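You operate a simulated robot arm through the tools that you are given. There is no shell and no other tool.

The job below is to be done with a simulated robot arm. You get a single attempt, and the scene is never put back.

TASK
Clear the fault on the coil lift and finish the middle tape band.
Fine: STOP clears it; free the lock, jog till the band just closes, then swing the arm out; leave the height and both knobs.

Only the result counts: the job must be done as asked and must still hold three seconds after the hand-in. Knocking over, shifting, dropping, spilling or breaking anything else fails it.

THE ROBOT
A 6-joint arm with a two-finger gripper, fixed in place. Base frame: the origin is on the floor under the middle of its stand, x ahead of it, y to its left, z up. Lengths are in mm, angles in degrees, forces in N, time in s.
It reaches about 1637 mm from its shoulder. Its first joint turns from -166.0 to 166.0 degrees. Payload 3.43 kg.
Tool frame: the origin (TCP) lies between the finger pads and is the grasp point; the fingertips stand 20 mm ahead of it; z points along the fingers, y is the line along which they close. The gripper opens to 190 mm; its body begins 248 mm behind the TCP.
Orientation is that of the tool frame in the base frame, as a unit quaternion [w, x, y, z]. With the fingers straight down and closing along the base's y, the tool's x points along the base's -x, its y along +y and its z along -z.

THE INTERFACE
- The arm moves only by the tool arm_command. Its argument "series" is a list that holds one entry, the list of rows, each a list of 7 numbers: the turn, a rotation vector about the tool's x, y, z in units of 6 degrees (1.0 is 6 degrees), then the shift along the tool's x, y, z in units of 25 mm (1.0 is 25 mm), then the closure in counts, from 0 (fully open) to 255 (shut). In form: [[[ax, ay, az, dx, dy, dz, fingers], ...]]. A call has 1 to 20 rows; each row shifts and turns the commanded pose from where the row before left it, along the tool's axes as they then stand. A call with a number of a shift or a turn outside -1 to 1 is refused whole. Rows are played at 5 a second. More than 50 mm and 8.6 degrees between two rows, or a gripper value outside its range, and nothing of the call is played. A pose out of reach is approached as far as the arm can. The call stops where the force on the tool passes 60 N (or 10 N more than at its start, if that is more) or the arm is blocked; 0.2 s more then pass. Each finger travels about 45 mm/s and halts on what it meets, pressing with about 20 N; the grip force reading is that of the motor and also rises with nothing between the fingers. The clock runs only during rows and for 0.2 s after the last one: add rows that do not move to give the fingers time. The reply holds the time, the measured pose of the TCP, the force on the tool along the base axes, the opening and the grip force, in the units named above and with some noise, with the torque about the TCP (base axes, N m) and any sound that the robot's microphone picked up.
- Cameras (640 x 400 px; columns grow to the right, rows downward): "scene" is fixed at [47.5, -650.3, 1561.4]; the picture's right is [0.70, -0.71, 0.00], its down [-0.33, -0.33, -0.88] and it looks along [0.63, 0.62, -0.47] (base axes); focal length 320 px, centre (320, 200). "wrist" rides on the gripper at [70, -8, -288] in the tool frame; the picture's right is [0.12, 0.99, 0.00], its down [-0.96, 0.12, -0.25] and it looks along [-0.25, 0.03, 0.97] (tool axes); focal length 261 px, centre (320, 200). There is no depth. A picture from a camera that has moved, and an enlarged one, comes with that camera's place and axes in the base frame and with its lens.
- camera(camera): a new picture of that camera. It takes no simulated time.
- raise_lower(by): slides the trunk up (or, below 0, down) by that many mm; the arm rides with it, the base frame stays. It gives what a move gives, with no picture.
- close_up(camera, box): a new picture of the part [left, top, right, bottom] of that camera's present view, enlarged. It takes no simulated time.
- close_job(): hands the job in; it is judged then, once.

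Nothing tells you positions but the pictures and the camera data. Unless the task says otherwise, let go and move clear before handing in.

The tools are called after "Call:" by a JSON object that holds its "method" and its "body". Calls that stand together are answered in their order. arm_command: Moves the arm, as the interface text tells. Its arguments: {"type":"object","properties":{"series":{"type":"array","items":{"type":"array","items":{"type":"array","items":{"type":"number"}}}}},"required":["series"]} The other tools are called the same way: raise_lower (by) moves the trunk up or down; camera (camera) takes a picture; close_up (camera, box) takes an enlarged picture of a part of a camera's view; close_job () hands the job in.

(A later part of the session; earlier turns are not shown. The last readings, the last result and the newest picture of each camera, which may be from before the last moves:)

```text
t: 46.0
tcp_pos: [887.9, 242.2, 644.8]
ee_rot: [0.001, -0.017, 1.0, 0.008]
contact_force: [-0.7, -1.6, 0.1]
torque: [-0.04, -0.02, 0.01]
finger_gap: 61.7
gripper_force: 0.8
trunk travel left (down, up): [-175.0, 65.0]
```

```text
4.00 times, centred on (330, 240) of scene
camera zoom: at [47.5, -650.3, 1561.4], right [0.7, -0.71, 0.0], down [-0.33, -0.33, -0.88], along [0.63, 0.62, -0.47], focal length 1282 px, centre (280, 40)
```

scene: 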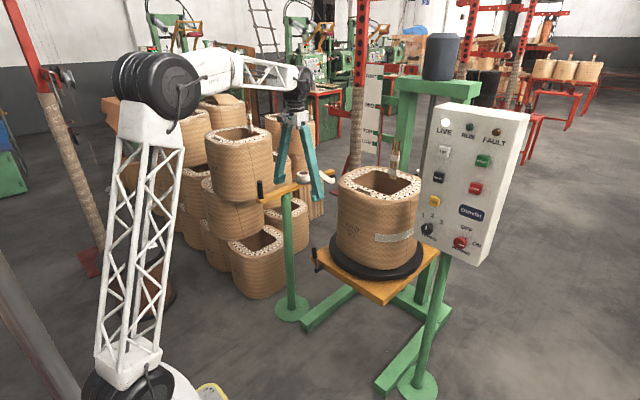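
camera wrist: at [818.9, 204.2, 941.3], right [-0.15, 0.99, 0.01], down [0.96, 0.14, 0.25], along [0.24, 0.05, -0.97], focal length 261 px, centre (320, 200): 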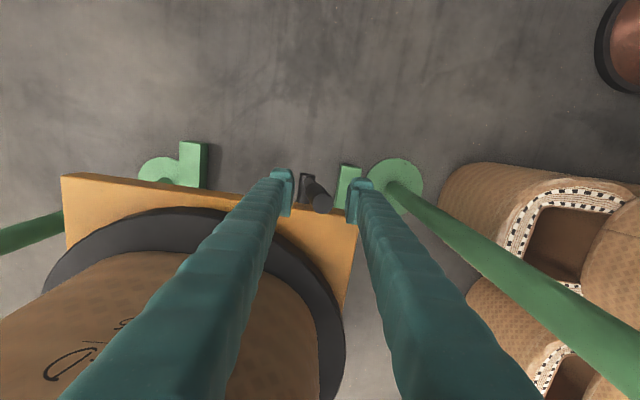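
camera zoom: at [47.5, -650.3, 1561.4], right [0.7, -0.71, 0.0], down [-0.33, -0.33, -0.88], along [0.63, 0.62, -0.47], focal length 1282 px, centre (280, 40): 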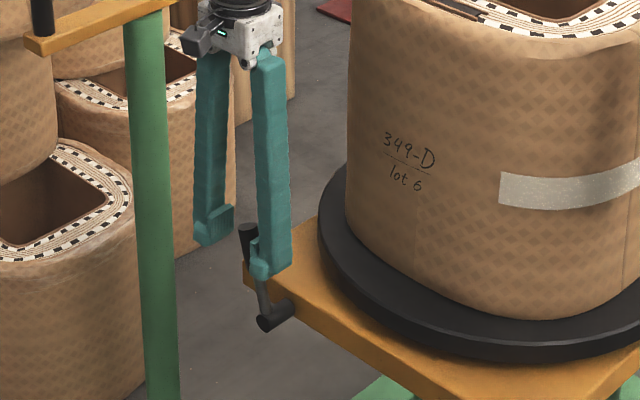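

The lever turns freely toward +y at about 1.6 N. I'll keep pushing and follow its arc downward.

Call:
{"method": "arm_command", "body": {"series": [[[0, 0, 0, 0, 0.2, 0.08, 174], [0, 0, 0, 0, 0.2, 0.1, 174], [0, 0, 0, 0, 0.2, 0.1, 174], [0, 0, 0, 0, 0.2, 0.12, 174], [0, 0, 0, 0, 0.2, 0.12, 174], [0, 0, 0, 0, 0.2, 0.14, 174], [0, 0, 0, 0, 0.2, 0.14, 174], [0, 0, 0, 0, 0.2, 0.14, 174]]]}}

Call:
{"method": "close_up", "body": {"camera": "scene", "box": [270, 190, 390, 290]}}

Call:
{"method": "camera", "body": {"camera": "wrist"}}

```text
t: 47.8
tcp_pos: [885.4, 283.5, 621.8]
ee_rot: [0.0, -0.016, 1.0, 0.007]
contact_force: [-0.7, -0.9, 1.1]
torque: [-0.01, -0.02, 0.01]
finger_gap: 60.9
gripper_force: 0.6
trunk travel left (down, up): [-175.0, 65.0]
```

```text
4.00 times, centred on (330, 240) of scene
camera zoom: at [47.5, -650.3, 1561.4], right [0.7, -0.71, 0.0], down [-0.33, -0.33, -0.88], along [0.63, 0.62, -0.47], focal length 1282 px, centre (280, 40)
```

zoom: 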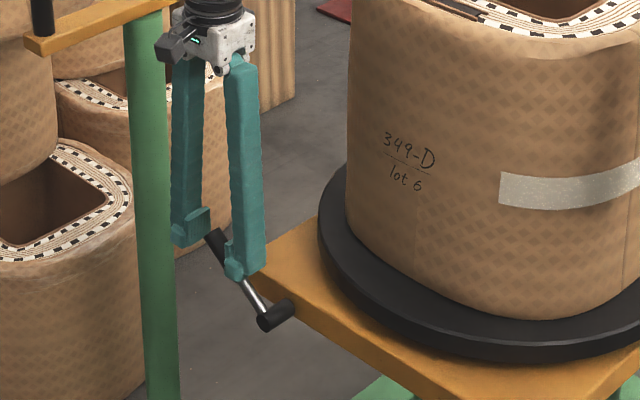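

```text
taken
camera wrist: at [816.7, 269.0, 908.6], right [-0.15, 0.99, 0.01], down [0.96, 0.14, 0.25], along [0.24, 0.05, -0.97], focal length 261 px, centre (320, 200)
```

wrist: 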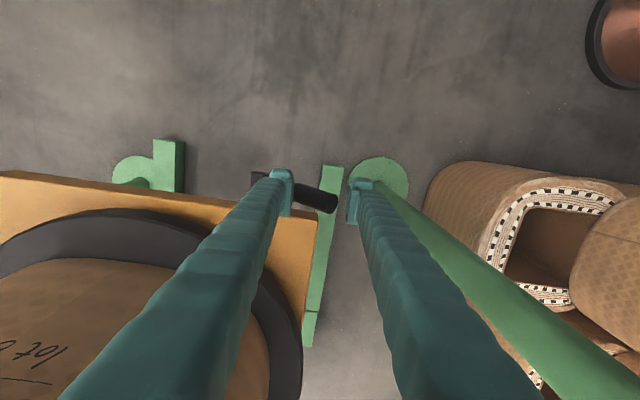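

The lever is at about 45° and still light. I'll keep turning it down, easing 5 mm away from the platform edge.

Call:
{"method": "arm_command", "body": {"series": [[[0, 0, 0, 0.1, 0.16, 0.16, 174], [0, 0, 0, 0.1, 0.16, 0.16, 174], [0, 0, 0, 0, 0.16, 0.18, 174], [0, 0, 0, 0, 0.16, 0.2, 174], [0, 0, 0, 0, 0.16, 0.2, 174], [0, 0, 0, 0, 0.16, 0.2, 174]]]}}

Call:
{"method": "close_up", "body": {"camera": "scene", "box": [270, 190, 390, 290]}}

```text
t: 49.2
tcp_pos: [879.6, 306.8, 594.5]
ee_rot: [0.001, -0.017, 1.0, 0.008]
contact_force: [-0.8, 0.4, -0.3]
torque: [0.01, -0.03, -0.02]
finger_gap: 60.5
gripper_force: 0.0
trunk travel left (down, up): [-175.0, 65.0]
```

```text
4.00 times, centred on (330, 240) of scene
camera zoom: at [47.5, -650.3, 1561.4], right [0.7, -0.71, 0.0], down [-0.33, -0.33, -0.88], along [0.63, 0.62, -0.47], focal length 1282 px, centre (280, 40)
```

zoom: 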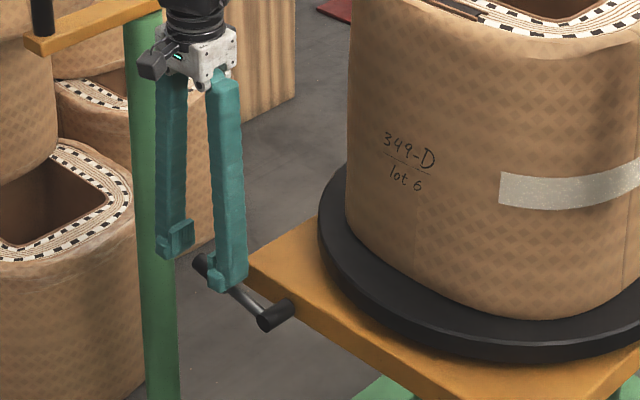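

The lever is at about 70° with no end stop yet. I'll lift, close the fingers and press the grip down from above.

Call:
{"method": "arm_command", "body": {"series": [[[0, 0, 0, 0, 0, -0.8, 174], [0, 0, 0, 0, 0, -0.8, 174], [0, 0, 0, 0, 0, -0.6, 200], [0, 0, 0, -0.2, -0.2, 0, 255], [0, 0, 0, 0, 0, 0, 255], [0, 0, 0, 0, 0, 0, 255], [0, 0, 0, 0, 0, 0, 255]]]}}

Call:
{"method": "close_up", "body": {"camera": "scene", "box": [270, 190, 390, 290]}}

Call:
{"method": "close_up", "body": {"camera": "wrist", "box": [220, 130, 420, 260]}}

```text
t: 50.8
tcp_pos: [885.0, 302.6, 649.3]
ee_rot: [0.0, -0.016, 1.0, 0.007]
contact_force: [0.3, -0.2, -0.6]
torque: [0.04, -0.02, -0.03]
finger_gap: 0.0
gripper_force: 19.8
trunk travel left (down, up): [-175.0, 65.0]
```

```text
4.00 times, centred on (330, 240) of scene
camera zoom: at [47.5, -650.3, 1561.4], right [0.7, -0.71, 0.0], down [-0.33, -0.33, -0.88], along [0.63, 0.62, -0.47], focal length 1282 px, centre (280, 40)
```

zoom: 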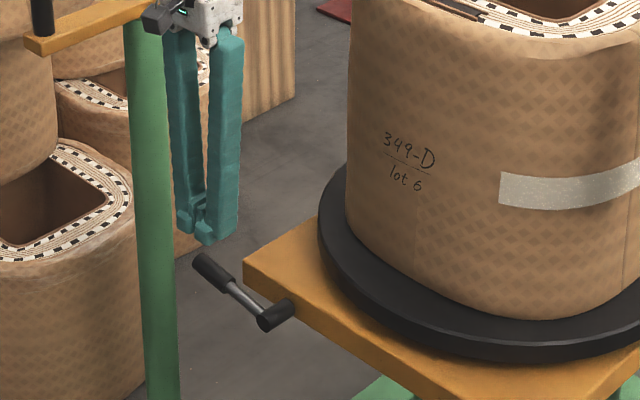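

```text
3.08 times, centred on (320, 195) of wrist
camera zoom: at [816.2, 287.7, 936.5], right [-0.15, 0.99, 0.01], down [0.96, 0.14, 0.25], along [0.24, 0.05, -0.97], focal length 802 px, centre (320, 215)
```

zoom: 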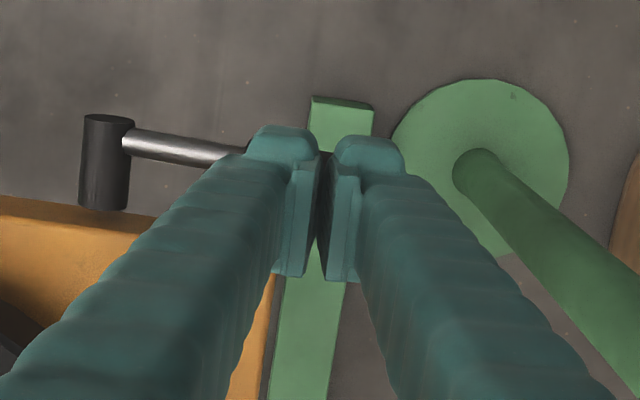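

The lever stays at about 74° on its own friction. I'll press it down from above in small steps to find its end stop.

Call:
{"method": "arm_command", "body": {"series": [[[0, 0, 0, 0, -0.2, 0.5, 255], [0, 0, 0, 0, 0, 0.5, 255], [0, 0, 0, 0, 0, 0.2, 255], [0, 0, 0, 0, 0, 0.2, 255], [0, 0, 0, 0, 0, 0.15, 255], [0, 0, 0, 0, 0, 0.15, 255], [0, 0, 0, 0, 0, 0.15, 255], [0, 0, 0, 0, 0, 0.15, 255]]]}}

Call:
{"method": "close_up", "body": {"camera": "scene", "box": [270, 190, 390, 290]}}

```text
t: 52.6
tcp_pos: [885.1, 298.8, 599.5]
ee_rot: [0.0, -0.016, 1.0, 0.007]
contact_force: [-0.6, 0.5, 0.5]
torque: [0.0, -0.03, -0.01]
finger_gap: 0.0
gripper_force: 19.9
trunk travel left (down, up): [-175.0, 65.0]
```

```text
4.00 times, centred on (330, 240) of scene
camera zoom: at [47.5, -650.3, 1561.4], right [0.7, -0.71, 0.0], down [-0.33, -0.33, -0.88], along [0.63, 0.62, -0.47], focal length 1282 px, centre (280, 40)
```

zoom: 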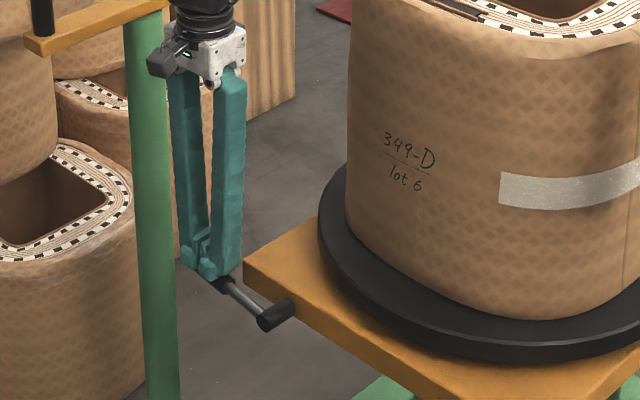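

I'm barely touching it. Continuing down in small steps.

Call:
{"method": "arm_command", "body": {"series": [[[0, 0, 0, 0, 0, 0.15, 255], [0, 0, 0, 0, 0, 0.15, 255], [0, 0, 0, 0, 0, 0.15, 255], [0, 0, 0, 0, 0, 0.15, 255], [0, 0, 0, 0, 0, 0.1, 255]]]}}

Call:
{"method": "close_up", "body": {"camera": "scene", "box": [270, 190, 390, 290]}}

```text
t: 53.8
tcp_pos: [885.6, 297.5, 580.9]
ee_rot: [0.001, -0.017, 1.0, 0.007]
contact_force: [0.9, 0.4, 1.5]
torque: [-0.02, 0.0, 0.01]
finger_gap: 0.0
gripper_force: 19.7
trunk travel left (down, up): [-175.0, 65.0]
```

```text
4.00 times, centred on (330, 240) of scene
camera zoom: at [47.5, -650.3, 1561.4], right [0.7, -0.71, 0.0], down [-0.33, -0.33, -0.88], along [0.63, 0.62, -0.47], focal length 1282 px, centre (280, 40)
```

zoom: 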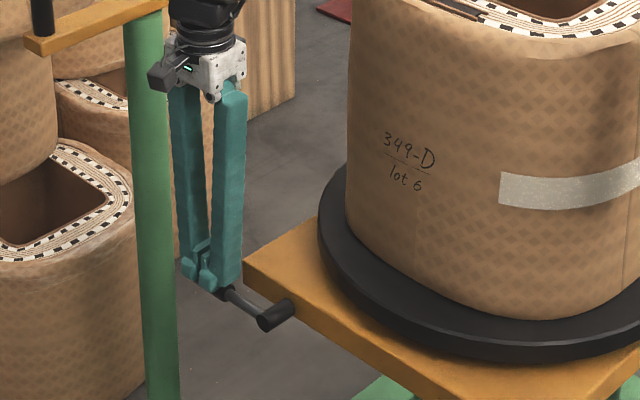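

It's still moving at 1.5 N. I'll keep going until it meets a stop.

Call:
{"method": "arm_command", "body": {"series": [[[0, 0, 0, 0, 0, 0.12, 255], [0, 0, 0, 0, 0, 0.12, 255], [0, 0, 0, 0, 0, 0.12, 255], [0, 0, 0, 0, 0, 0.12, 255]]]}}

Call:
{"method": "close_up", "body": {"camera": "scene", "box": [270, 190, 390, 290]}}

```text
t: 54.5
tcp_pos: [886.0, 297.4, 581.3]
ee_rot: [0.003, -0.016, 1.0, 0.007]
contact_force: [-9.8, -3.7, 38.1]
torque: [-0.44, 0.08, -0.32]
finger_gap: 5.7
gripper_force: 34.1
trunk travel left (down, up): [-175.0, 65.0]
stopped in row 3: the force on the tool passed its limit at 65 N (the readings are from after the stop); the commanded pose is now the measured one
```

```text
4.00 times, centred on (330, 240) of scene
camera zoom: at [47.5, -650.3, 1561.4], right [0.7, -0.71, 0.0], down [-0.33, -0.33, -0.88], along [0.63, 0.62, -0.47], focal length 1282 px, centre (280, 40)
```

zoom: 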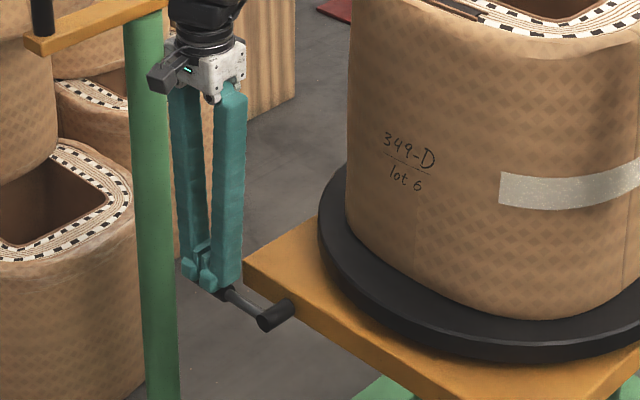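

The lever has reached its end stop, lying horizontal. I'll lift clear and check that it stays and nothing else moved.

Call:
{"method": "arm_command", "body": {"series": [[[0, 0, 0, 0, 0, -0.3, 255], [0, 0, 0, 0, 0, -0.8, 255], [0, 0, 0, 0.3, 0, -1, 255], [0, 0, 0, 0.5, 0, -1, 255], [0, 0, 0, 0.5, 0, -1, 255], [0, 0, 0, 0.5, 0, -1, 255], [0, 0, 0, 0.5, 0, -1, 255], [0, 0, 0, 0.5, 0, -1, 255], [0, 0, 0, 0.5, 0, -1, 255], [0, 0, 0, 0.5, 0, -1, 255], [0, 0, 0, 0.5, 0, -1, 255], [0, 0, 0, 0.5, 0, -1, 255], [0, 0, 0, 0, 0, -1, 255], [0, 0, 0, 0, 0, -1, 255], [0, 0, 0, 0, 0, -1, 255], [0, 0, 0, 0, 0, -1, 255]]]}}

Call:
{"method": "camera", "body": {"camera": "scene"}}

Call:
{"method": "close_up", "body": {"camera": "scene", "box": [270, 190, 390, 290]}}

Call:
{"method": "camera", "body": {"camera": "wrist"}}

```text
t: 58.0
tcp_pos: [765.4, 288.3, 955.0]
ee_rot: [0.002, -0.017, 1.0, 0.007]
contact_force: [-0.2, 0.3, 0.0]
torque: [-0.04, 0.04, 0.0]
finger_gap: 0.0
gripper_force: 34.1
trunk travel left (down, up): [-175.0, 65.0]
```

```text
taken
```

scene: 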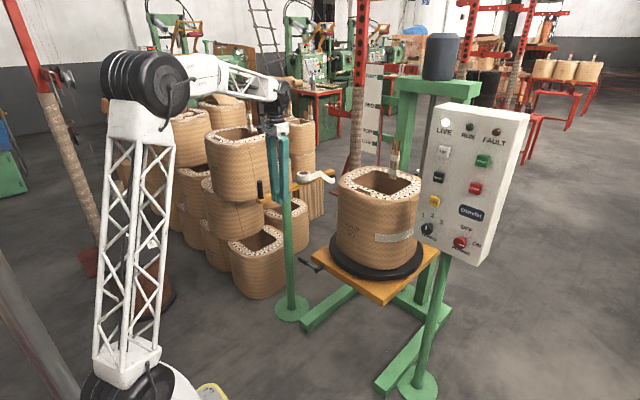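

```text
4.00 times, centred on (330, 240) of scene
camera zoom: at [47.5, -650.3, 1561.4], right [0.7, -0.71, 0.0], down [-0.33, -0.33, -0.88], along [0.63, 0.62, -0.47], focal length 1282 px, centre (280, 40)
```

zoom: 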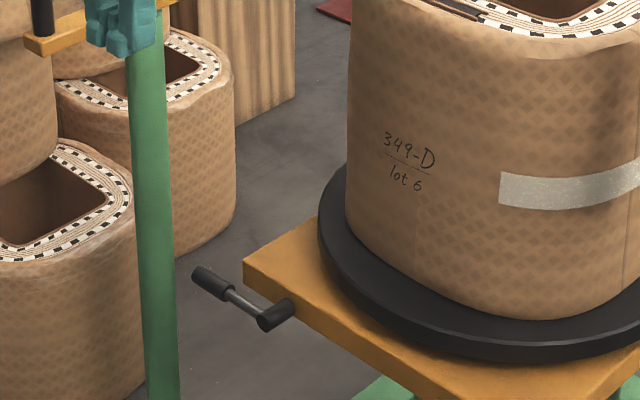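

```text
taken
camera wrist: at [696.0, 274.2, 1241.5], right [-0.15, 0.99, 0.01], down [0.96, 0.14, 0.25], along [0.25, 0.05, -0.97], focal length 261 px, centre (320, 200)
```

wrist: 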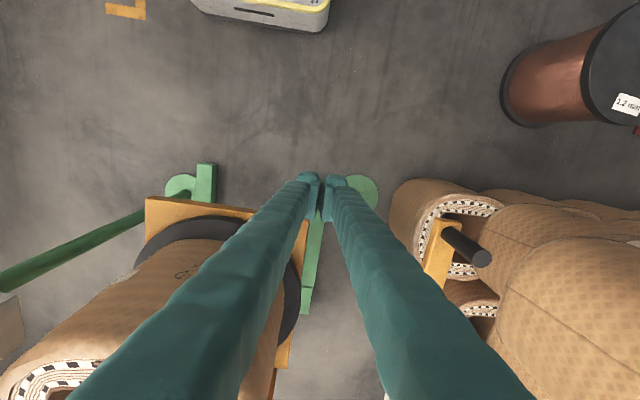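

The lever stays horizontal, so the lock is over. Now I'll go above the tape arm to see the coil's far side, the band's other end and the space around the handle.

Call:
{"method": "arm_command", "body": {"series": [[[0, 0, 0, 0, 0, -1, 255], [0, 0, 0, 0, 0, -1, 255], [0, 0, 0, -0.923, 0.691, -0.2, 0], [0, 0, 0, -0.923, 0.691, -0.2, 0], [0, 0, 0, -0.923, 0.691, -0.2, 0], [0, 0, 0, -0.923, 0.691, -0.2, 0], [0, 0, 0, -0.923, 0.691, -0.2, 0], [0, 0, 0, -0.923, 0.691, -0.2, 0], [0, 0, 0, -0.923, 0.691, -0.2, 0], [0, 0, 0, -0.923, 0.691, -0.2, 0], [0, 0, 0, -0.923, 0.691, -0.2, 0], [0, 0, 0, -0.923, 0.691, -0.2, 0], [0, 0, 0, -0.923, 0.691, -0.2, 0], [0, 0, 0, -0.923, 0.691, -0.2, 0], [0, 0, 0, -0.923, 0.691, -0.2, 0], [0, 0, 0, -0.923, 0.691, -0.2, 0]]]}}

Call:
{"method": "camera", "body": {"camera": "wrist"}}

Call:
{"method": "camera", "body": {"camera": "scene"}}

```text
t: 61.4
tcp_pos: [985.4, 481.0, 1033.5]
ee_rot: [0.002, -0.016, 1.0, 0.007]
contact_force: [-0.1, -0.1, 0.6]
torque: [0.02, -0.01, 0.01]
finger_gap: 190.0
gripper_force: 0.1
out of reach, approached as far as the arm can: row 12, 13, 14, 15, 16
trunk travel left (down, up): [-175.0, 65.0]
```

```text
taken
camera wrist: at [915.4, 466.1, 1319.6], right [-0.15, 0.99, 0.01], down [0.96, 0.14, 0.25], along [0.25, 0.05, -0.97], focal length 261 px, centre (320, 200)
```

wrist: 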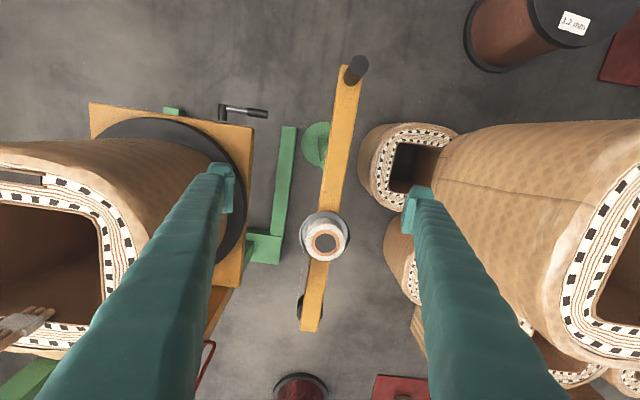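

```text
taken
```

scene: 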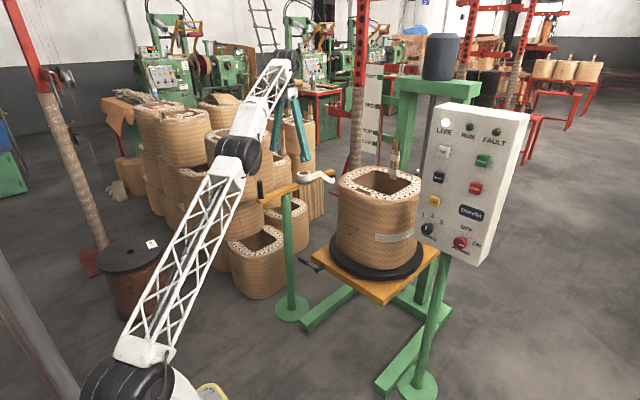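

From above I can see the tape arm lying along x at y≈507, with the handle at (821, 509) topping out near z 925. The pivot is near (985, 507), the roll near (1106, 511), and the roller near (1279, 492) on the coil-facing side. I'll narrow the fingers to see the coil's +y side.

Call:
{"method": "arm_command", "body": {"series": [[[0, 0, 0, 0, 0, 0, 255], [0, 0, 0, 0, 0, 0, 255], [0, 0, 0, 0, 0, 0, 255], [0, 0, 0, 0, 0, 0, 255], [0, 0, 0, 0, 0, 0, 255], [0, 0, 0, 0, 0, 0, 255], [0, 0, 0, 0, 0, 0, 255], [0, 0, 0, 0, 0, 0, 255], [0, 0, 0, 0, 0, 0, 255], [0, 0, 0, 0, 0, 0, 255], [0, 0, 0, 0, 0, 0, 255]]]}}

Call:
{"method": "camera", "body": {"camera": "wrist"}}

Call:
{"method": "close_up", "body": {"camera": "wrist", "box": [0, 90, 280, 400]}}

```text
t: 63.8
tcp_pos: [986.3, 480.4, 1033.2]
ee_rot: [0.001, -0.016, 1.0, 0.007]
contact_force: [0.0, -0.6, -0.2]
torque: [-0.01, -0.01, 0.02]
finger_gap: 0.0
gripper_force: 19.8
trunk travel left (down, up): [-175.0, 65.0]
```

```text
taken
camera wrist: at [915.7, 466.2, 1318.9], right [-0.15, 0.99, 0.01], down [0.96, 0.14, 0.25], along [0.25, 0.05, -0.97], focal length 261 px, centre (320, 200)
```

wrist: 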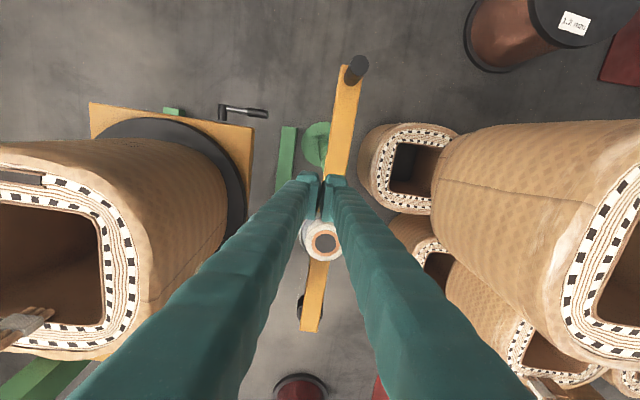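

```text
1.29 times, centred on (140, 245) of wrist
camera zoom: at [915.7, 466.2, 1318.9], right [-0.15, 0.99, 0.01], down [0.96, 0.14, 0.25], along [0.25, 0.05, -0.97], focal length 336 px, centre (552, 142)
```

zoom: 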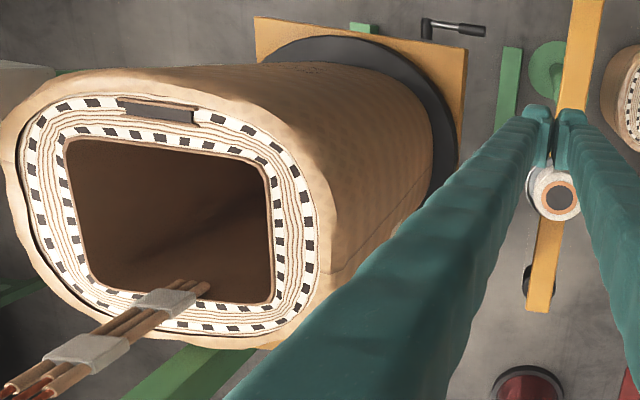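

No tape shows on the part of the coil's +y side I can see. I'll zoom on that face before moving.

Call:
{"method": "close_up", "body": {"camera": "wrist", "box": [120, 130, 280, 260]}}

Call:
{"method": "close_up", "body": {"camera": "scene", "box": [330, 160, 450, 280]}}

Call:
{"method": "close_up", "body": {"camera": "wrist", "box": [290, 40, 380, 140]}}

```text
3.08 times, centred on (200, 195) of wrist
camera zoom: at [915.7, 466.2, 1318.9], right [-0.15, 0.99, 0.01], down [0.96, 0.14, 0.25], along [0.25, 0.05, -0.97], focal length 802 px, centre (689, 215)
```

zoom: 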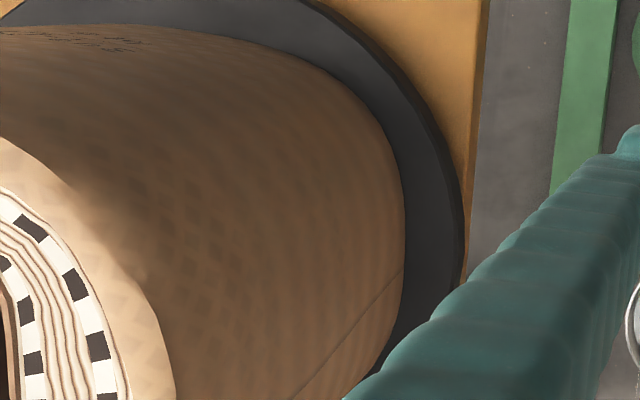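

```text
3.33 times, centred on (390, 220) of scene
camera zoom: at [47.5, -650.3, 1561.4], right [0.7, -0.71, 0.0], down [-0.33, -0.33, -0.88], along [0.63, 0.62, -0.47], focal length 1068 px, centre (87, 133)
```

zoom: 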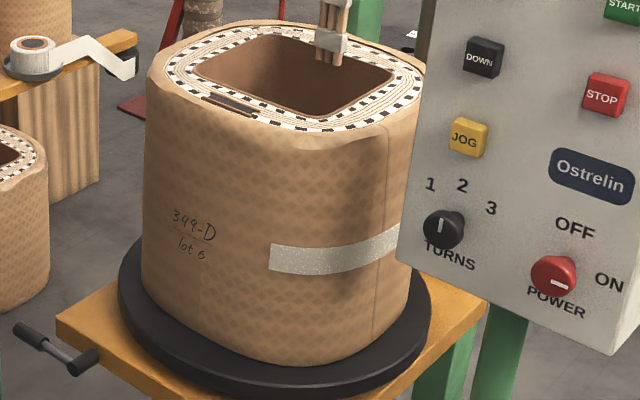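

```text
4.00 times, centred on (335, 90) of wrist
camera zoom: at [915.7, 466.2, 1318.9], right [-0.15, 0.99, 0.01], down [0.96, 0.14, 0.25], along [0.25, 0.05, -0.97], focal length 1043 px, centre (260, 640)
```

zoom: 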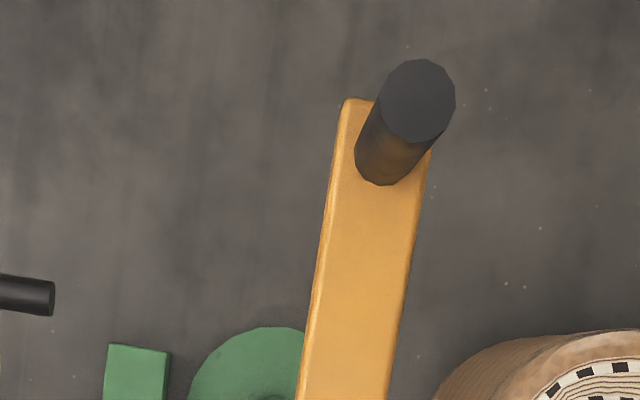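

The coil shows tape only from the front-right around the -y side, so the +y side where the roller lands is bare. The arm has to be swung in first to lay tape. I'll go above the handle with the fingers part open.

Call:
{"method": "arm_command", "body": {"series": [[[0, 0, 0, 0.937, 0.193, 0.189, 110], [0, 0, 0, 0.937, 0.193, 0.189, 110], [0, 0, 0, 0.937, 0.193, 0.189, 110], [0, 0, 0, 0.937, 0.193, 0.189, 110], [0, 0, 0, 0.937, 0.193, 0.189, 110], [0, 0, 0, 0.937, 0.193, 0.189, 110], [0, 0, 0, 0.937, 0.193, 0.189, 110], [0, 0, 0, 0, 0, 0, 110], [0, 0, 0, 0, 0, 0, 110]]]}}

Call:
{"method": "camera", "body": {"camera": "wrist"}}

Call:
{"method": "close_up", "body": {"camera": "scene", "box": [220, 110, 360, 220]}}

```text
t: 65.8
tcp_pos: [820.4, 509.1, 999.2]
ee_rot: [0.001, -0.017, 1.0, 0.007]
contact_force: [0.8, 0.0, -0.6]
torque: [-0.03, -0.08, 0.0]
finger_gap: 108.0
gripper_force: 0.0
trunk travel left (down, up): [-175.0, 65.0]
```

```text
taken
camera wrist: at [751.2, 495.0, 1286.8], right [-0.15, 0.99, 0.01], down [0.96, 0.14, 0.25], along [0.25, 0.05, -0.97], focal length 261 px, centre (320, 200)
```

wrist: 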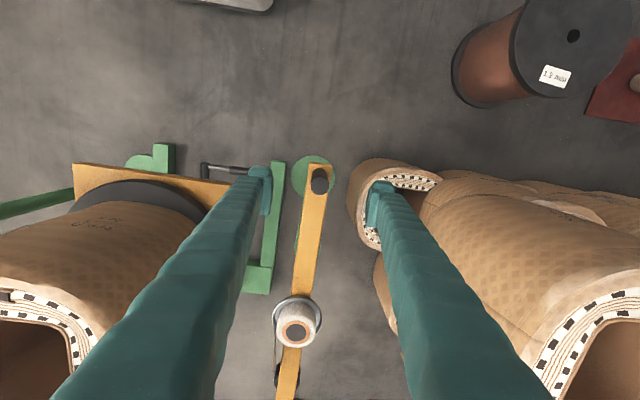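

```text
3.64 times, centred on (290, 165) of scene
camera zoom: at [47.5, -650.3, 1561.4], right [0.7, -0.71, 0.0], down [-0.33, -0.33, -0.88], along [0.63, 0.62, -0.47], focal length 1165 px, centre (429, 327)
```

zoom: 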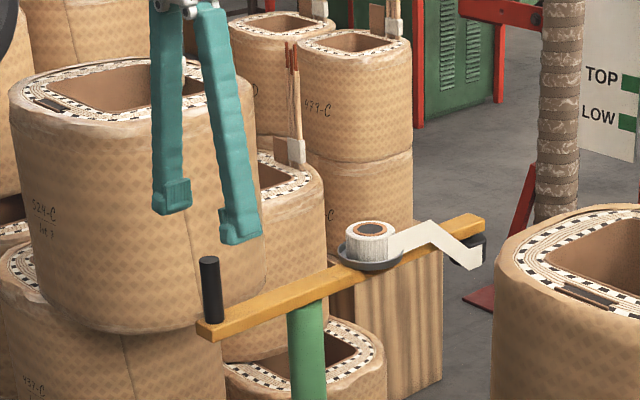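

The handle is centred between the fingers. I'll lower onto it and close to a loose cage of about 34 mm.

Call:
{"method": "arm_command", "body": {"series": [[[0, 0, 0, 0, 0, 0.8, 110], [0, 0, 0, 0, 0, 0.8, 110], [0, 0, 0, 0, 0, 0.8, 110], [0, 0, 0, 0, 0, 0.8, 110], [0, 0, 0, 0, 0, 0.5, 110], [0, 0, 0, 0, 0, 0, 160], [0, 0, 0, 0, 0, 0, 209], [0, 0, 0, 0, 0, 0, 209], [0, 0, 0, 0, 0, 0, 209], [0, 0, 0, 0, 0, 0, 209], [0, 0, 0, 0, 0, 0, 209]]]}}

Call:
{"method": "close_up", "body": {"camera": "wrist", "box": [240, 120, 400, 240]}}

Call:
{"method": "close_up", "body": {"camera": "scene", "box": [220, 110, 360, 220]}}

```text
t: 68.2
tcp_pos: [820.3, 511.3, 907.8]
ee_rot: [0.003, -0.017, 1.0, 0.007]
contact_force: [0.1, -0.9, 0.2]
torque: [0.01, -0.01, -0.04]
finger_gap: 34.4
gripper_force: 0.1
trunk travel left (down, up): [-175.0, 65.0]
```

```text
3.33 times, centred on (320, 180) of wrist
camera zoom: at [751.2, 496.6, 1194.6], right [-0.15, 0.99, 0.01], down [0.96, 0.14, 0.25], along [0.25, 0.05, -0.97], focal length 869 px, centre (320, 267)
```

zoom: 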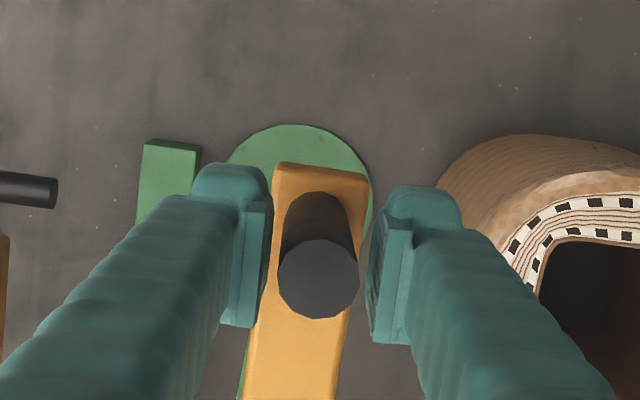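

```text
3.64 times, centred on (290, 165) of scene
camera zoom: at [47.5, -650.3, 1561.4], right [0.7, -0.71, 0.0], down [-0.33, -0.33, -0.88], along [0.63, 0.62, -0.47], focal length 1165 px, centre (429, 327)
```

zoom: 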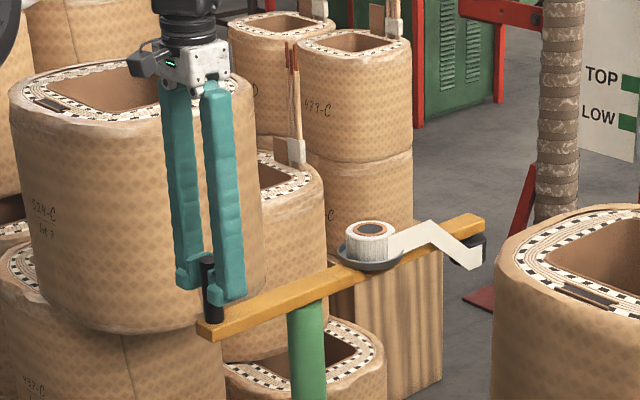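

The handle sits between the pads. I'll swing the arm inward (handle toward +y), with the wrist following the arc 6° at a time, beginning with a small test.

Call:
{"method": "arm_command", "body": {"series": [[[0, 0, 0.3, 0, 0, 0, 209], [0, 0, 1, -0.035, 0.669, 0, 209], [0, 0, 1, -0.035, 0.669, 0, 209]]]}}

Call:
{"method": "close_up", "body": {"camera": "wrist", "box": [160, 80, 480, 320]}}

Call:
{"method": "close_up", "body": {"camera": "scene", "box": [220, 110, 360, 220]}}

```text
t: 69.0
tcp_pos: [823.5, 543.0, 907.7]
ee_rot: [0.001, 0.104, 0.995, 0.006]
contact_force: [-0.8, -1.7, -0.5]
torque: [0.27, -0.01, 0.0]
finger_gap: 35.4
gripper_force: 0.9
trunk travel left (down, up): [-175.0, 65.0]
```

```text
1.67 times, centred on (320, 200) of wrist
camera zoom: at [754.3, 547.1, 1194.5], right [0.09, 1.0, 0.01], down [0.96, -0.09, 0.25], along [0.25, -0.01, -0.97], focal length 434 px, centre (320, 200)
```

zoom: 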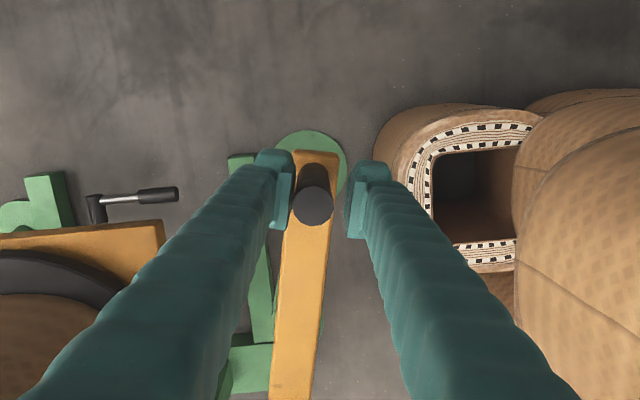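

```text
3.64 times, centred on (290, 165) of scene
camera zoom: at [47.5, -650.3, 1561.4], right [0.7, -0.71, 0.0], down [-0.33, -0.33, -0.88], along [0.63, 0.62, -0.47], focal length 1165 px, centre (429, 327)
```

zoom: 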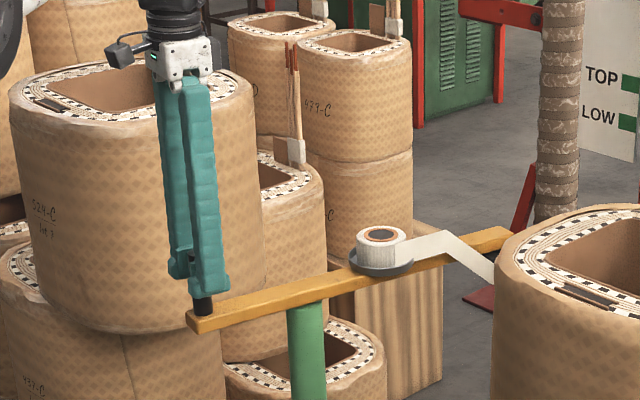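

The arm swings freely at under 2 N. I'll continue another 24° and watch.

Call:
{"method": "arm_command", "body": {"series": [[[0, 0, 1, -0.035, 0.669, 0, 209], [0, 0, 1, -0.035, 0.669, 0, 209], [0, 0, 1, -0.035, 0.669, 0, 209], [0, 0, 1, -0.035, 0.669, 0, 209]]]}}

Call:
{"method": "camera", "body": {"camera": "wrist"}}

Call:
{"method": "close_up", "body": {"camera": "scene", "box": [220, 110, 420, 260]}}

```text
t: 70.0
tcp_pos: [851.9, 604.7, 908.6]
ee_rot: [0.0, 0.309, 0.951, 0.007]
contact_force: [3.9, 4.3, -1.6]
torque: [0.0, -0.04, 0.0]
finger_gap: 38.0
gripper_force: 2.7
trunk travel left (down, up): [-175.0, 65.0]
```

```text
taken
camera wrist: at [790.9, 636.0, 1195.6], right [0.49, 0.87, 0.01], down [0.85, -0.48, 0.24], along [0.22, -0.11, -0.97], focal length 261 px, centre (320, 200)
```

wrist: 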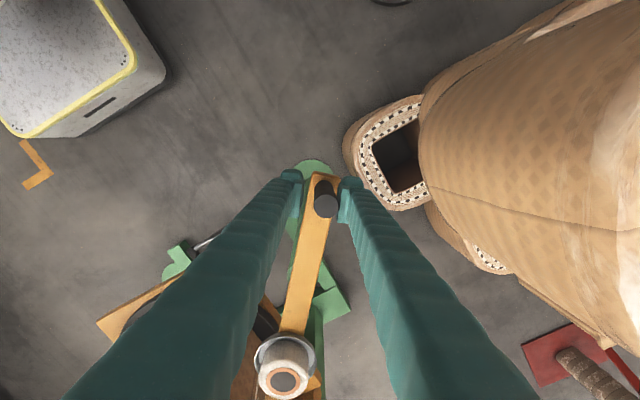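

```text
2.67 times, centred on (320, 185) of scene
camera zoom: at [47.5, -650.3, 1561.4], right [0.7, -0.71, 0.0], down [-0.33, -0.33, -0.88], along [0.63, 0.62, -0.47], focal length 855 px, centre (320, 240)
```

zoom: 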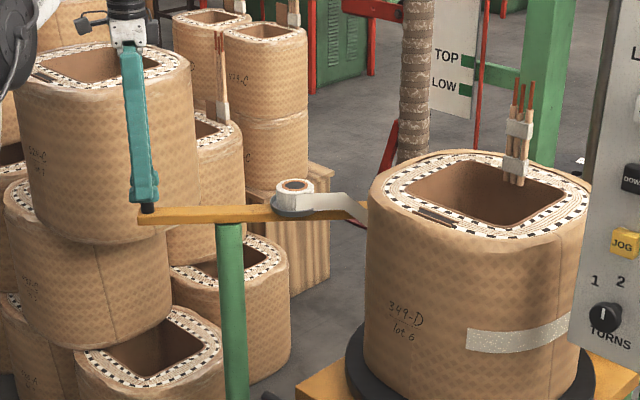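

The arm is at about 36° with the roller approaching the coil. I'll go in 3° steps, watching for contact.

Call:
{"method": "arm_command", "body": {"series": [[[0, 0, 0.5, -0.009, 0.335, 0, 209], [0, 0, 0.5, -0.009, 0.335, 0, 209], [0, 0, 0, 0, 0, 0, 209]]]}}

Call:
{"method": "close_up", "body": {"camera": "scene", "box": [220, 110, 420, 260]}}

Call:
{"method": "camera", "body": {"camera": "wrist"}}

```text
t: 70.8
tcp_pos: [861.2, 617.3, 910.2]
ee_rot: [-0.001, 0.358, 0.934, 0.007]
contact_force: [-5.0, -5.6, -3.0]
torque: [0.05, 0.02, -0.02]
finger_gap: 38.5
gripper_force: 4.1
trunk travel left (down, up): [-175.0, 65.0]
```

```text
2.67 times, centred on (320, 185) of scene
camera zoom: at [47.5, -650.3, 1561.4], right [0.7, -0.71, 0.0], down [-0.33, -0.33, -0.88], along [0.63, 0.62, -0.47], focal length 855 px, centre (320, 240)
```

zoom: 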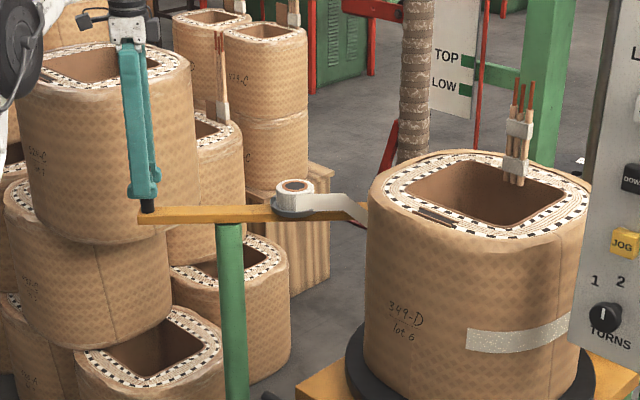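

```text
taken
camera wrist: at [804.8, 654.4, 1196.7], right [0.58, 0.82, 0.01], down [0.79, -0.56, 0.24], along [0.2, -0.13, -0.97], focal length 261 px, centre (320, 200)
```

wrist: 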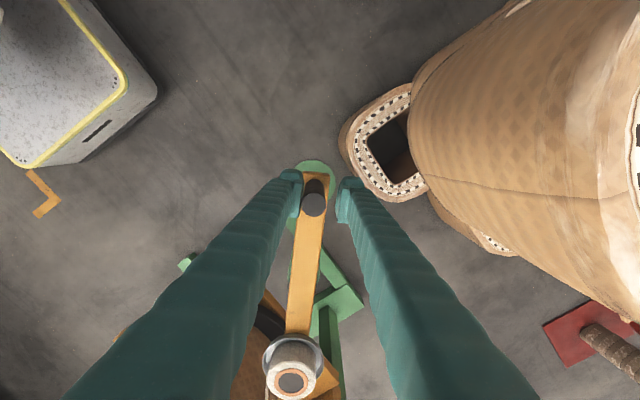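

The arm has stopped moving at about 40° of swing with about 7 N of resistance, so the roller has met either the coil or a stop. I'll open, lift straight off the handle and inspect the roller from above.

Call:
{"method": "arm_command", "body": {"series": [[[0, 0, 0, 0, -0.2, 0, 209], [0, 0, 0, 0, 0, 0, 110], [0, 0, 0, 0, 0, 0, 110], [0, 0, 0, 0, 0, 0, 110], [0, 0, 0, 0, 0, 0, 110], [0, 0, 0, 0, 0, 0, 110], [0, 0, 0, 0, 0, -0.8, 110], [0, 0, 0, 0, 0, -1, 110], [0, 0, 0, 0, 0, -1, 110], [0, 0, 0, 0, 0, -1, 110], [0, 0, 0, 0, 0, -1, 110]]]}}

Call:
{"method": "close_up", "body": {"camera": "scene", "box": [220, 110, 420, 260]}}

Call:
{"method": "camera", "body": {"camera": "wrist"}}

```text
t: 73.2
tcp_pos: [858.3, 611.9, 1029.4]
ee_rot: [0.0, 0.358, 0.934, 0.007]
contact_force: [0.7, -0.2, 0.7]
torque: [0.01, -0.04, 0.0]
finger_gap: 108.2
gripper_force: 0.1
trunk travel left (down, up): [-175.0, 65.0]
```

```text
2.67 times, centred on (320, 185) of scene
camera zoom: at [47.5, -650.3, 1561.4], right [0.7, -0.71, 0.0], down [-0.33, -0.33, -0.88], along [0.63, 0.62, -0.47], focal length 855 px, centre (320, 240)
```

zoom: 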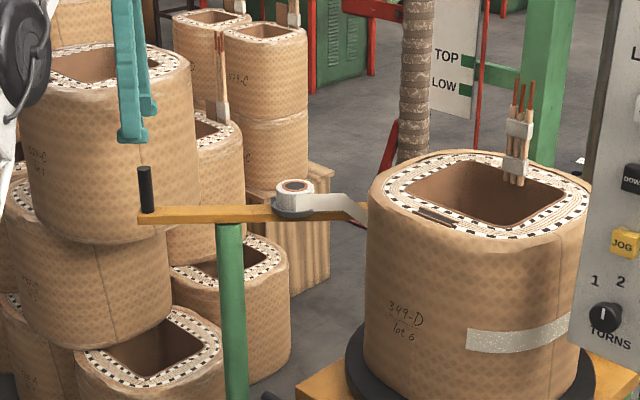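

```text
taken
camera wrist: at [800.9, 649.6, 1317.0], right [0.57, 0.82, 0.01], down [0.79, -0.56, 0.24], along [0.21, -0.13, -0.97], focal length 261 px, centre (320, 200)
```

wrist: 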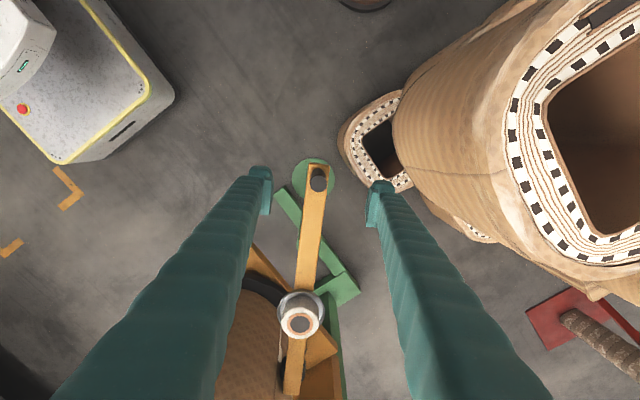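

The arm stays put when released. I'll zoom on the roller and the coil.

Call:
{"method": "close_up", "body": {"camera": "wrist", "box": [200, 260, 400, 400]}}

```text
2.86 times, centred on (300, 330) of wrist
camera zoom: at [800.9, 649.6, 1317.0], right [0.57, 0.82, 0.01], down [0.79, -0.56, 0.24], along [0.21, -0.13, -0.97], focal length 745 px, centre (377, -171)
```

zoom: 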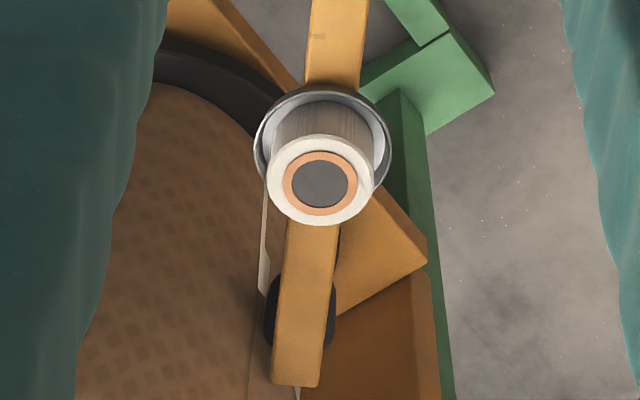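

The roller appears to be against the coil, with the tape running between the two. I'll tilt the camera toward that spot for a better look at the contact and the band on that side.

Call:
{"method": "arm_command", "body": {"series": [[[0, -1, 0, 0, 0, 0, 60], [0, -1, 0, 0, 0, 0, 30], [0, -1, 0, 0, 0, 0, 0], [0, -1, 0, 0, 0, 0, 0], [0, 0, 0, -0.871, 0.139, 0.388, 0], [0, 0, 0, -0.871, 0.139, 0.388, 0], [0, 0, 0, -0.871, 0.139, 0.388, 0], [0, 0, 0, -0.871, 0.139, 0.388, 0], [0, -1, 0, 0, 0, 0, 0], [0, -1, 0, 0, 0, 0, 0], [0, -1, 0, 0, 0, 0, 0]]]}}

Call:
{"method": "camera", "body": {"camera": "wrist"}}

Call:
{"method": "camera", "body": {"camera": "scene"}}

```text
t: 75.5
tcp_pos: [939.5, 558.9, 1029.4]
ee_rot: [0.334, 0.337, 0.872, -0.122]
contact_force: [1.1, -0.7, -0.3]
torque: [0.09, 0.05, 0.03]
finger_gap: 190.0
gripper_force: 0.0
trunk travel left (down, up): [-175.0, 65.0]
```

```text
taken
camera wrist: at [752.1, 714.1, 1196.6], right [0.6, 0.8, -0.07], down [0.48, -0.29, 0.83], along [0.64, -0.53, -0.56], focal length 261 px, centre (320, 200)
```

wrist: 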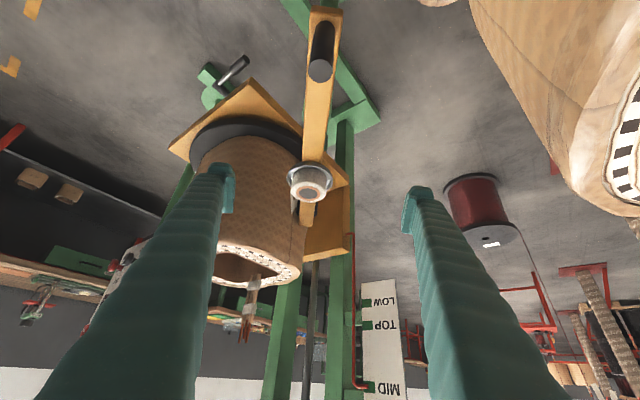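

```text
taken
```

scene: 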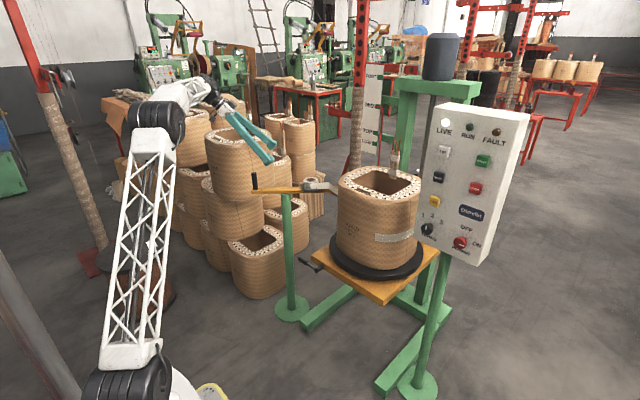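

Call:
{"method": "close_up", "body": {"camera": "wrist", "box": [220, 130, 380, 290]}}

Call:
{"method": "close_up", "body": {"camera": "wrist", "box": [270, 160, 350, 220]}}

```text
2.50 times, centred on (300, 210) of wrist
camera zoom: at [752.1, 714.1, 1196.6], right [0.6, 0.8, -0.07], down [0.48, -0.29, 0.83], along [0.64, -0.53, -0.56], focal length 652 px, centre (370, 175)
```

zoom: 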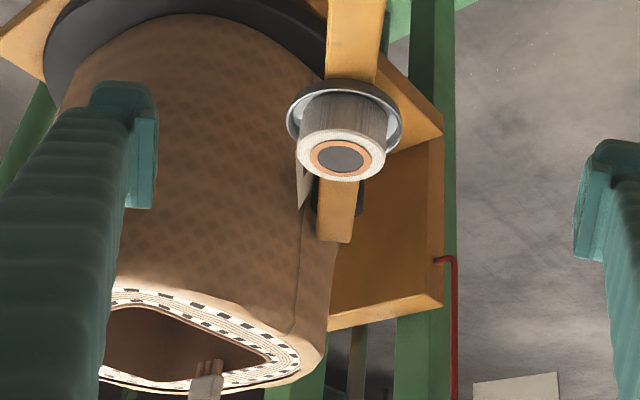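

```text
6.67 times, centred on (310, 190) of wrist
camera zoom: at [752.1, 714.1, 1196.6], right [0.6, 0.8, -0.07], down [0.48, -0.29, 0.83], along [0.64, -0.53, -0.56], focal length 1738 px, centre (387, 267)
```

zoom: 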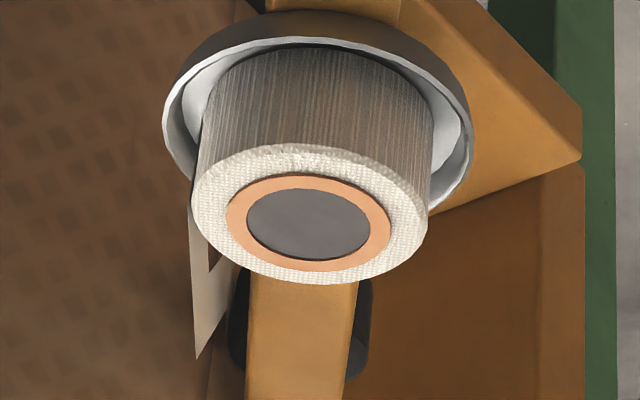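

The tape strip runs from the roll and touches the coil right at the roller, so the arm is now in. The coil looks bare from there round to the front, so the remaining gap is large. I'll return to the panel and give JOG a short first press to see how the coil and band respond.

Call:
{"method": "arm_command", "body": {"series": [[[0, 1, 0, 0, 0, 0, 255], [0, 1, 0, 0, 0, 0, 255], [0, 1, 0, 0, 0, 0, 255], [0, 1, 0, 0, 0, 0, 255], [0, 1, 0, 0, 0, 0, 255], [0, 1, 0, 0, 0, 0, 255], [0, 1, 0, 0, 0, 0, 255], [0, 0, -1, 0, 0, -0.5, 255], [0, 0, -1, 0, 0, -0.5, 255], [0, 0, -1, 0, 0, -0.5, 255], [0, 0, -1, 0, 0, -0.5, 255], [0, 0, -1, 0, 0, -0.5, 255], [0, 0, -1, 0, 0, -0.5, 255], [0, 0, -1, 0, 0, -0.5, 255]]]}}

```text
t: 78.5
tcp_pos: [903.7, 536.1, 1096.4]
ee_rot: [0.003, -0.001, 1.0, 0.009]
contact_force: [-0.5, 0.2, 0.0]
torque: [-0.04, 0.04, -0.03]
finger_gap: 0.1
gripper_force: 19.5
out of reach, approached as far as the arm can: row 8, 9, 10, 11, 12, 13, 14
trunk travel left (down, up): [-175.0, 65.0]
```

I'm pointing straight down and clear of everything, and I'll now travel across in front of the coil to the panel.

Call:
{"method": "arm_command", "body": {"series": [[[0, 0, 0, 0.044, -0.976, -0.035, 255], [0, 0, 0, 0.044, -0.976, -0.035, 255], [0, 0, 0, 0.044, -0.976, -0.035, 255], [0, 0, 0, 0.044, -0.976, -0.035, 255], [0, 0, 0, 0.044, -0.976, -0.035, 255], [0, 0, 0, 0.044, -0.976, -0.035, 255], [0, 0, 0, 0.044, -0.976, -0.035, 255], [0, 0, 0, 0.044, -0.976, -0.035, 255], [0, 0, 0, 0.044, -0.976, -0.035, 255], [0, 0, 0, 0.044, -0.976, -0.035, 255], [0, 0, 0, 0.044, -0.976, -0.035, 255], [0, 0, 0, 0.044, -0.976, -0.035, 255], [0, 0, 0, 0.044, -0.976, -0.035, 255], [0, 0, 0, 0.044, -0.976, -0.035, 255], [0, 0, 0, 0.044, -0.976, -0.035, 255], [0, 0, 0, 0.044, -0.976, -0.035, 255]]]}}

Call:
{"method": "arm_command", "body": {"series": [[[0, 0, 0, 0.044, -0.976, -0.035, 255], [0, 0, 0, 0.044, -0.976, -0.035, 255], [0, 0, 0, 0.044, -0.976, -0.035, 255], [0, 0, 0, 0.044, -0.976, -0.035, 255], [0, 0, 0, 0.044, -0.976, -0.035, 255], [0, 0, 0, 0.044, -0.976, -0.035, 255], [0, 0, 0, 0.044, -0.976, -0.035, 255], [0, 0, 0, 0.044, -0.976, -0.035, 255], [0, 0, 0, 0.044, -0.976, -0.035, 255], [0, 0, 0, 0.044, -0.976, -0.035, 255], [0, 0, 0, 0.044, -0.976, -0.035, 255], [0, 0, 0, 0.044, -0.976, -0.035, 255], [0, 0, 0, 0.044, -0.976, -0.035, 255], [0, 0, 0, 0.044, -0.976, -0.035, 255], [0, 0, 0, 0.044, -0.976, -0.035, 255], [0, 0, 0, 0.044, -0.976, -0.035, 255]]]}}

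Call:
{"method": "camera", "body": {"camera": "scene"}}

```text
t: 82.0
tcp_pos: [888.1, 145.2, 1105.5]
ee_rot: [0.003, -0.001, 1.0, 0.006]
contact_force: [0.8, -0.4, 0.4]
torque: [-0.08, 0.01, -0.03]
finger_gap: 0.1
gripper_force: 20.1
trunk travel left (down, up): [-175.0, 65.0]
```

```text
t: 85.3
tcp_pos: [870.4, -244.9, 1114.5]
ee_rot: [0.002, 0.0, 1.0, 0.006]
contact_force: [1.3, 0.7, -1.0]
torque: [-0.11, -0.01, -0.01]
finger_gap: 0.1
gripper_force: 20.0
trunk travel left (down, up): [-175.0, 65.0]
```

```text
taken
```

scene: 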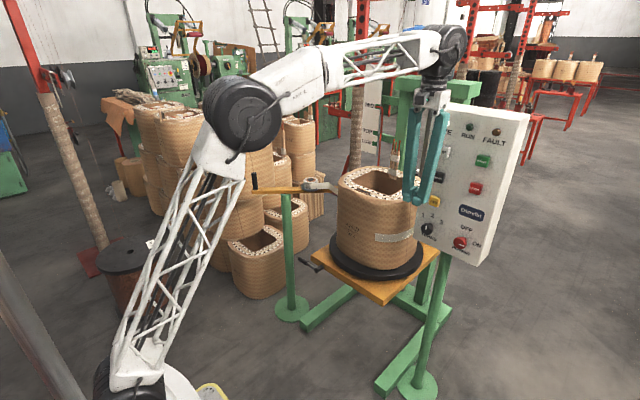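

I'm in front of the panel. I'll pitch up to horizontal, pointing at the panel.

Call:
{"method": "arm_command", "body": {"series": [[[0, 0, 0, -0.7, 0, 0, 255], [0, 0, 0, -0.7, 0, 0, 255], [0, -1, 0, 0, 0, 0, 255], [0, -1, 0, 0, 0, 0, 255], [0, -1, 0, 0, 0, 0, 255], [0, -1, 0, 0, 0, 0, 255], [0, -1, 0, 0, 0, 0, 255], [0, -1, 0, 0, 0, 0, 255], [0, -1, 0, 0, 0, 0, 255], [0, -1, 0, 0, 0, 0, 255], [0, -1, 0, 0, 0, 0, 255], [0, -1, 0, 0, 0, 0, 255], [0, -1, 0, 0, 0, 0, 255], [0, -1, 0, 0, 0, 0, 255], [0, -1, 0, 0, 0, 0, 255], [0, -1, 0, 0, 0, 0, 255], [0, -1, 0, 0, 0, 0, 255]]]}}

Call:
{"method": "camera", "body": {"camera": "wrist"}}

Call:
{"method": "camera", "body": {"camera": "scene"}}

```text
t: 89.0
tcp_pos: [902.7, -246.2, 1116.5]
ee_rot: [0.709, 0.005, 0.705, 0.005]
contact_force: [-1.3, 0.6, 1.7]
torque: [0.03, 0.2, -0.09]
finger_gap: 0.2
gripper_force: 20.0
trunk travel left (down, up): [-175.0, 65.0]
```

```text
taken
camera wrist: at [618.2, -252.4, 1042.9], right [0.0, 0.99, -0.11], down [-0.25, 0.1, 0.96], along [0.97, 0.03, 0.25], focal length 261 px, centre (320, 200)
```

wrist: 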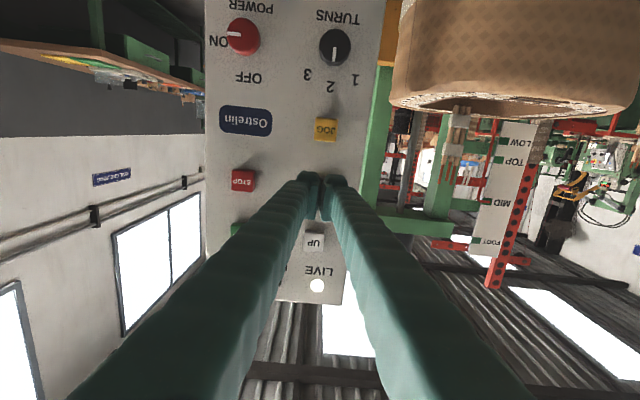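

```text
taken
```

scene: 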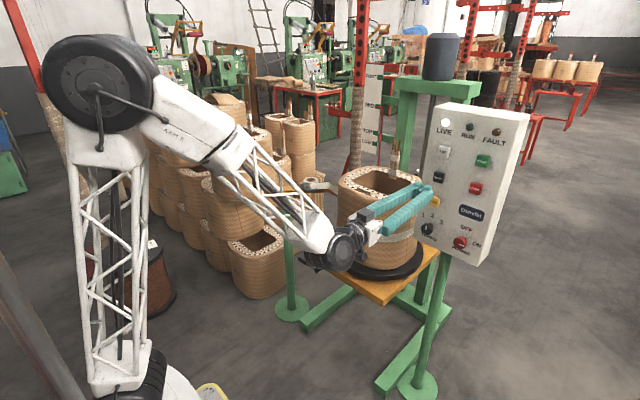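

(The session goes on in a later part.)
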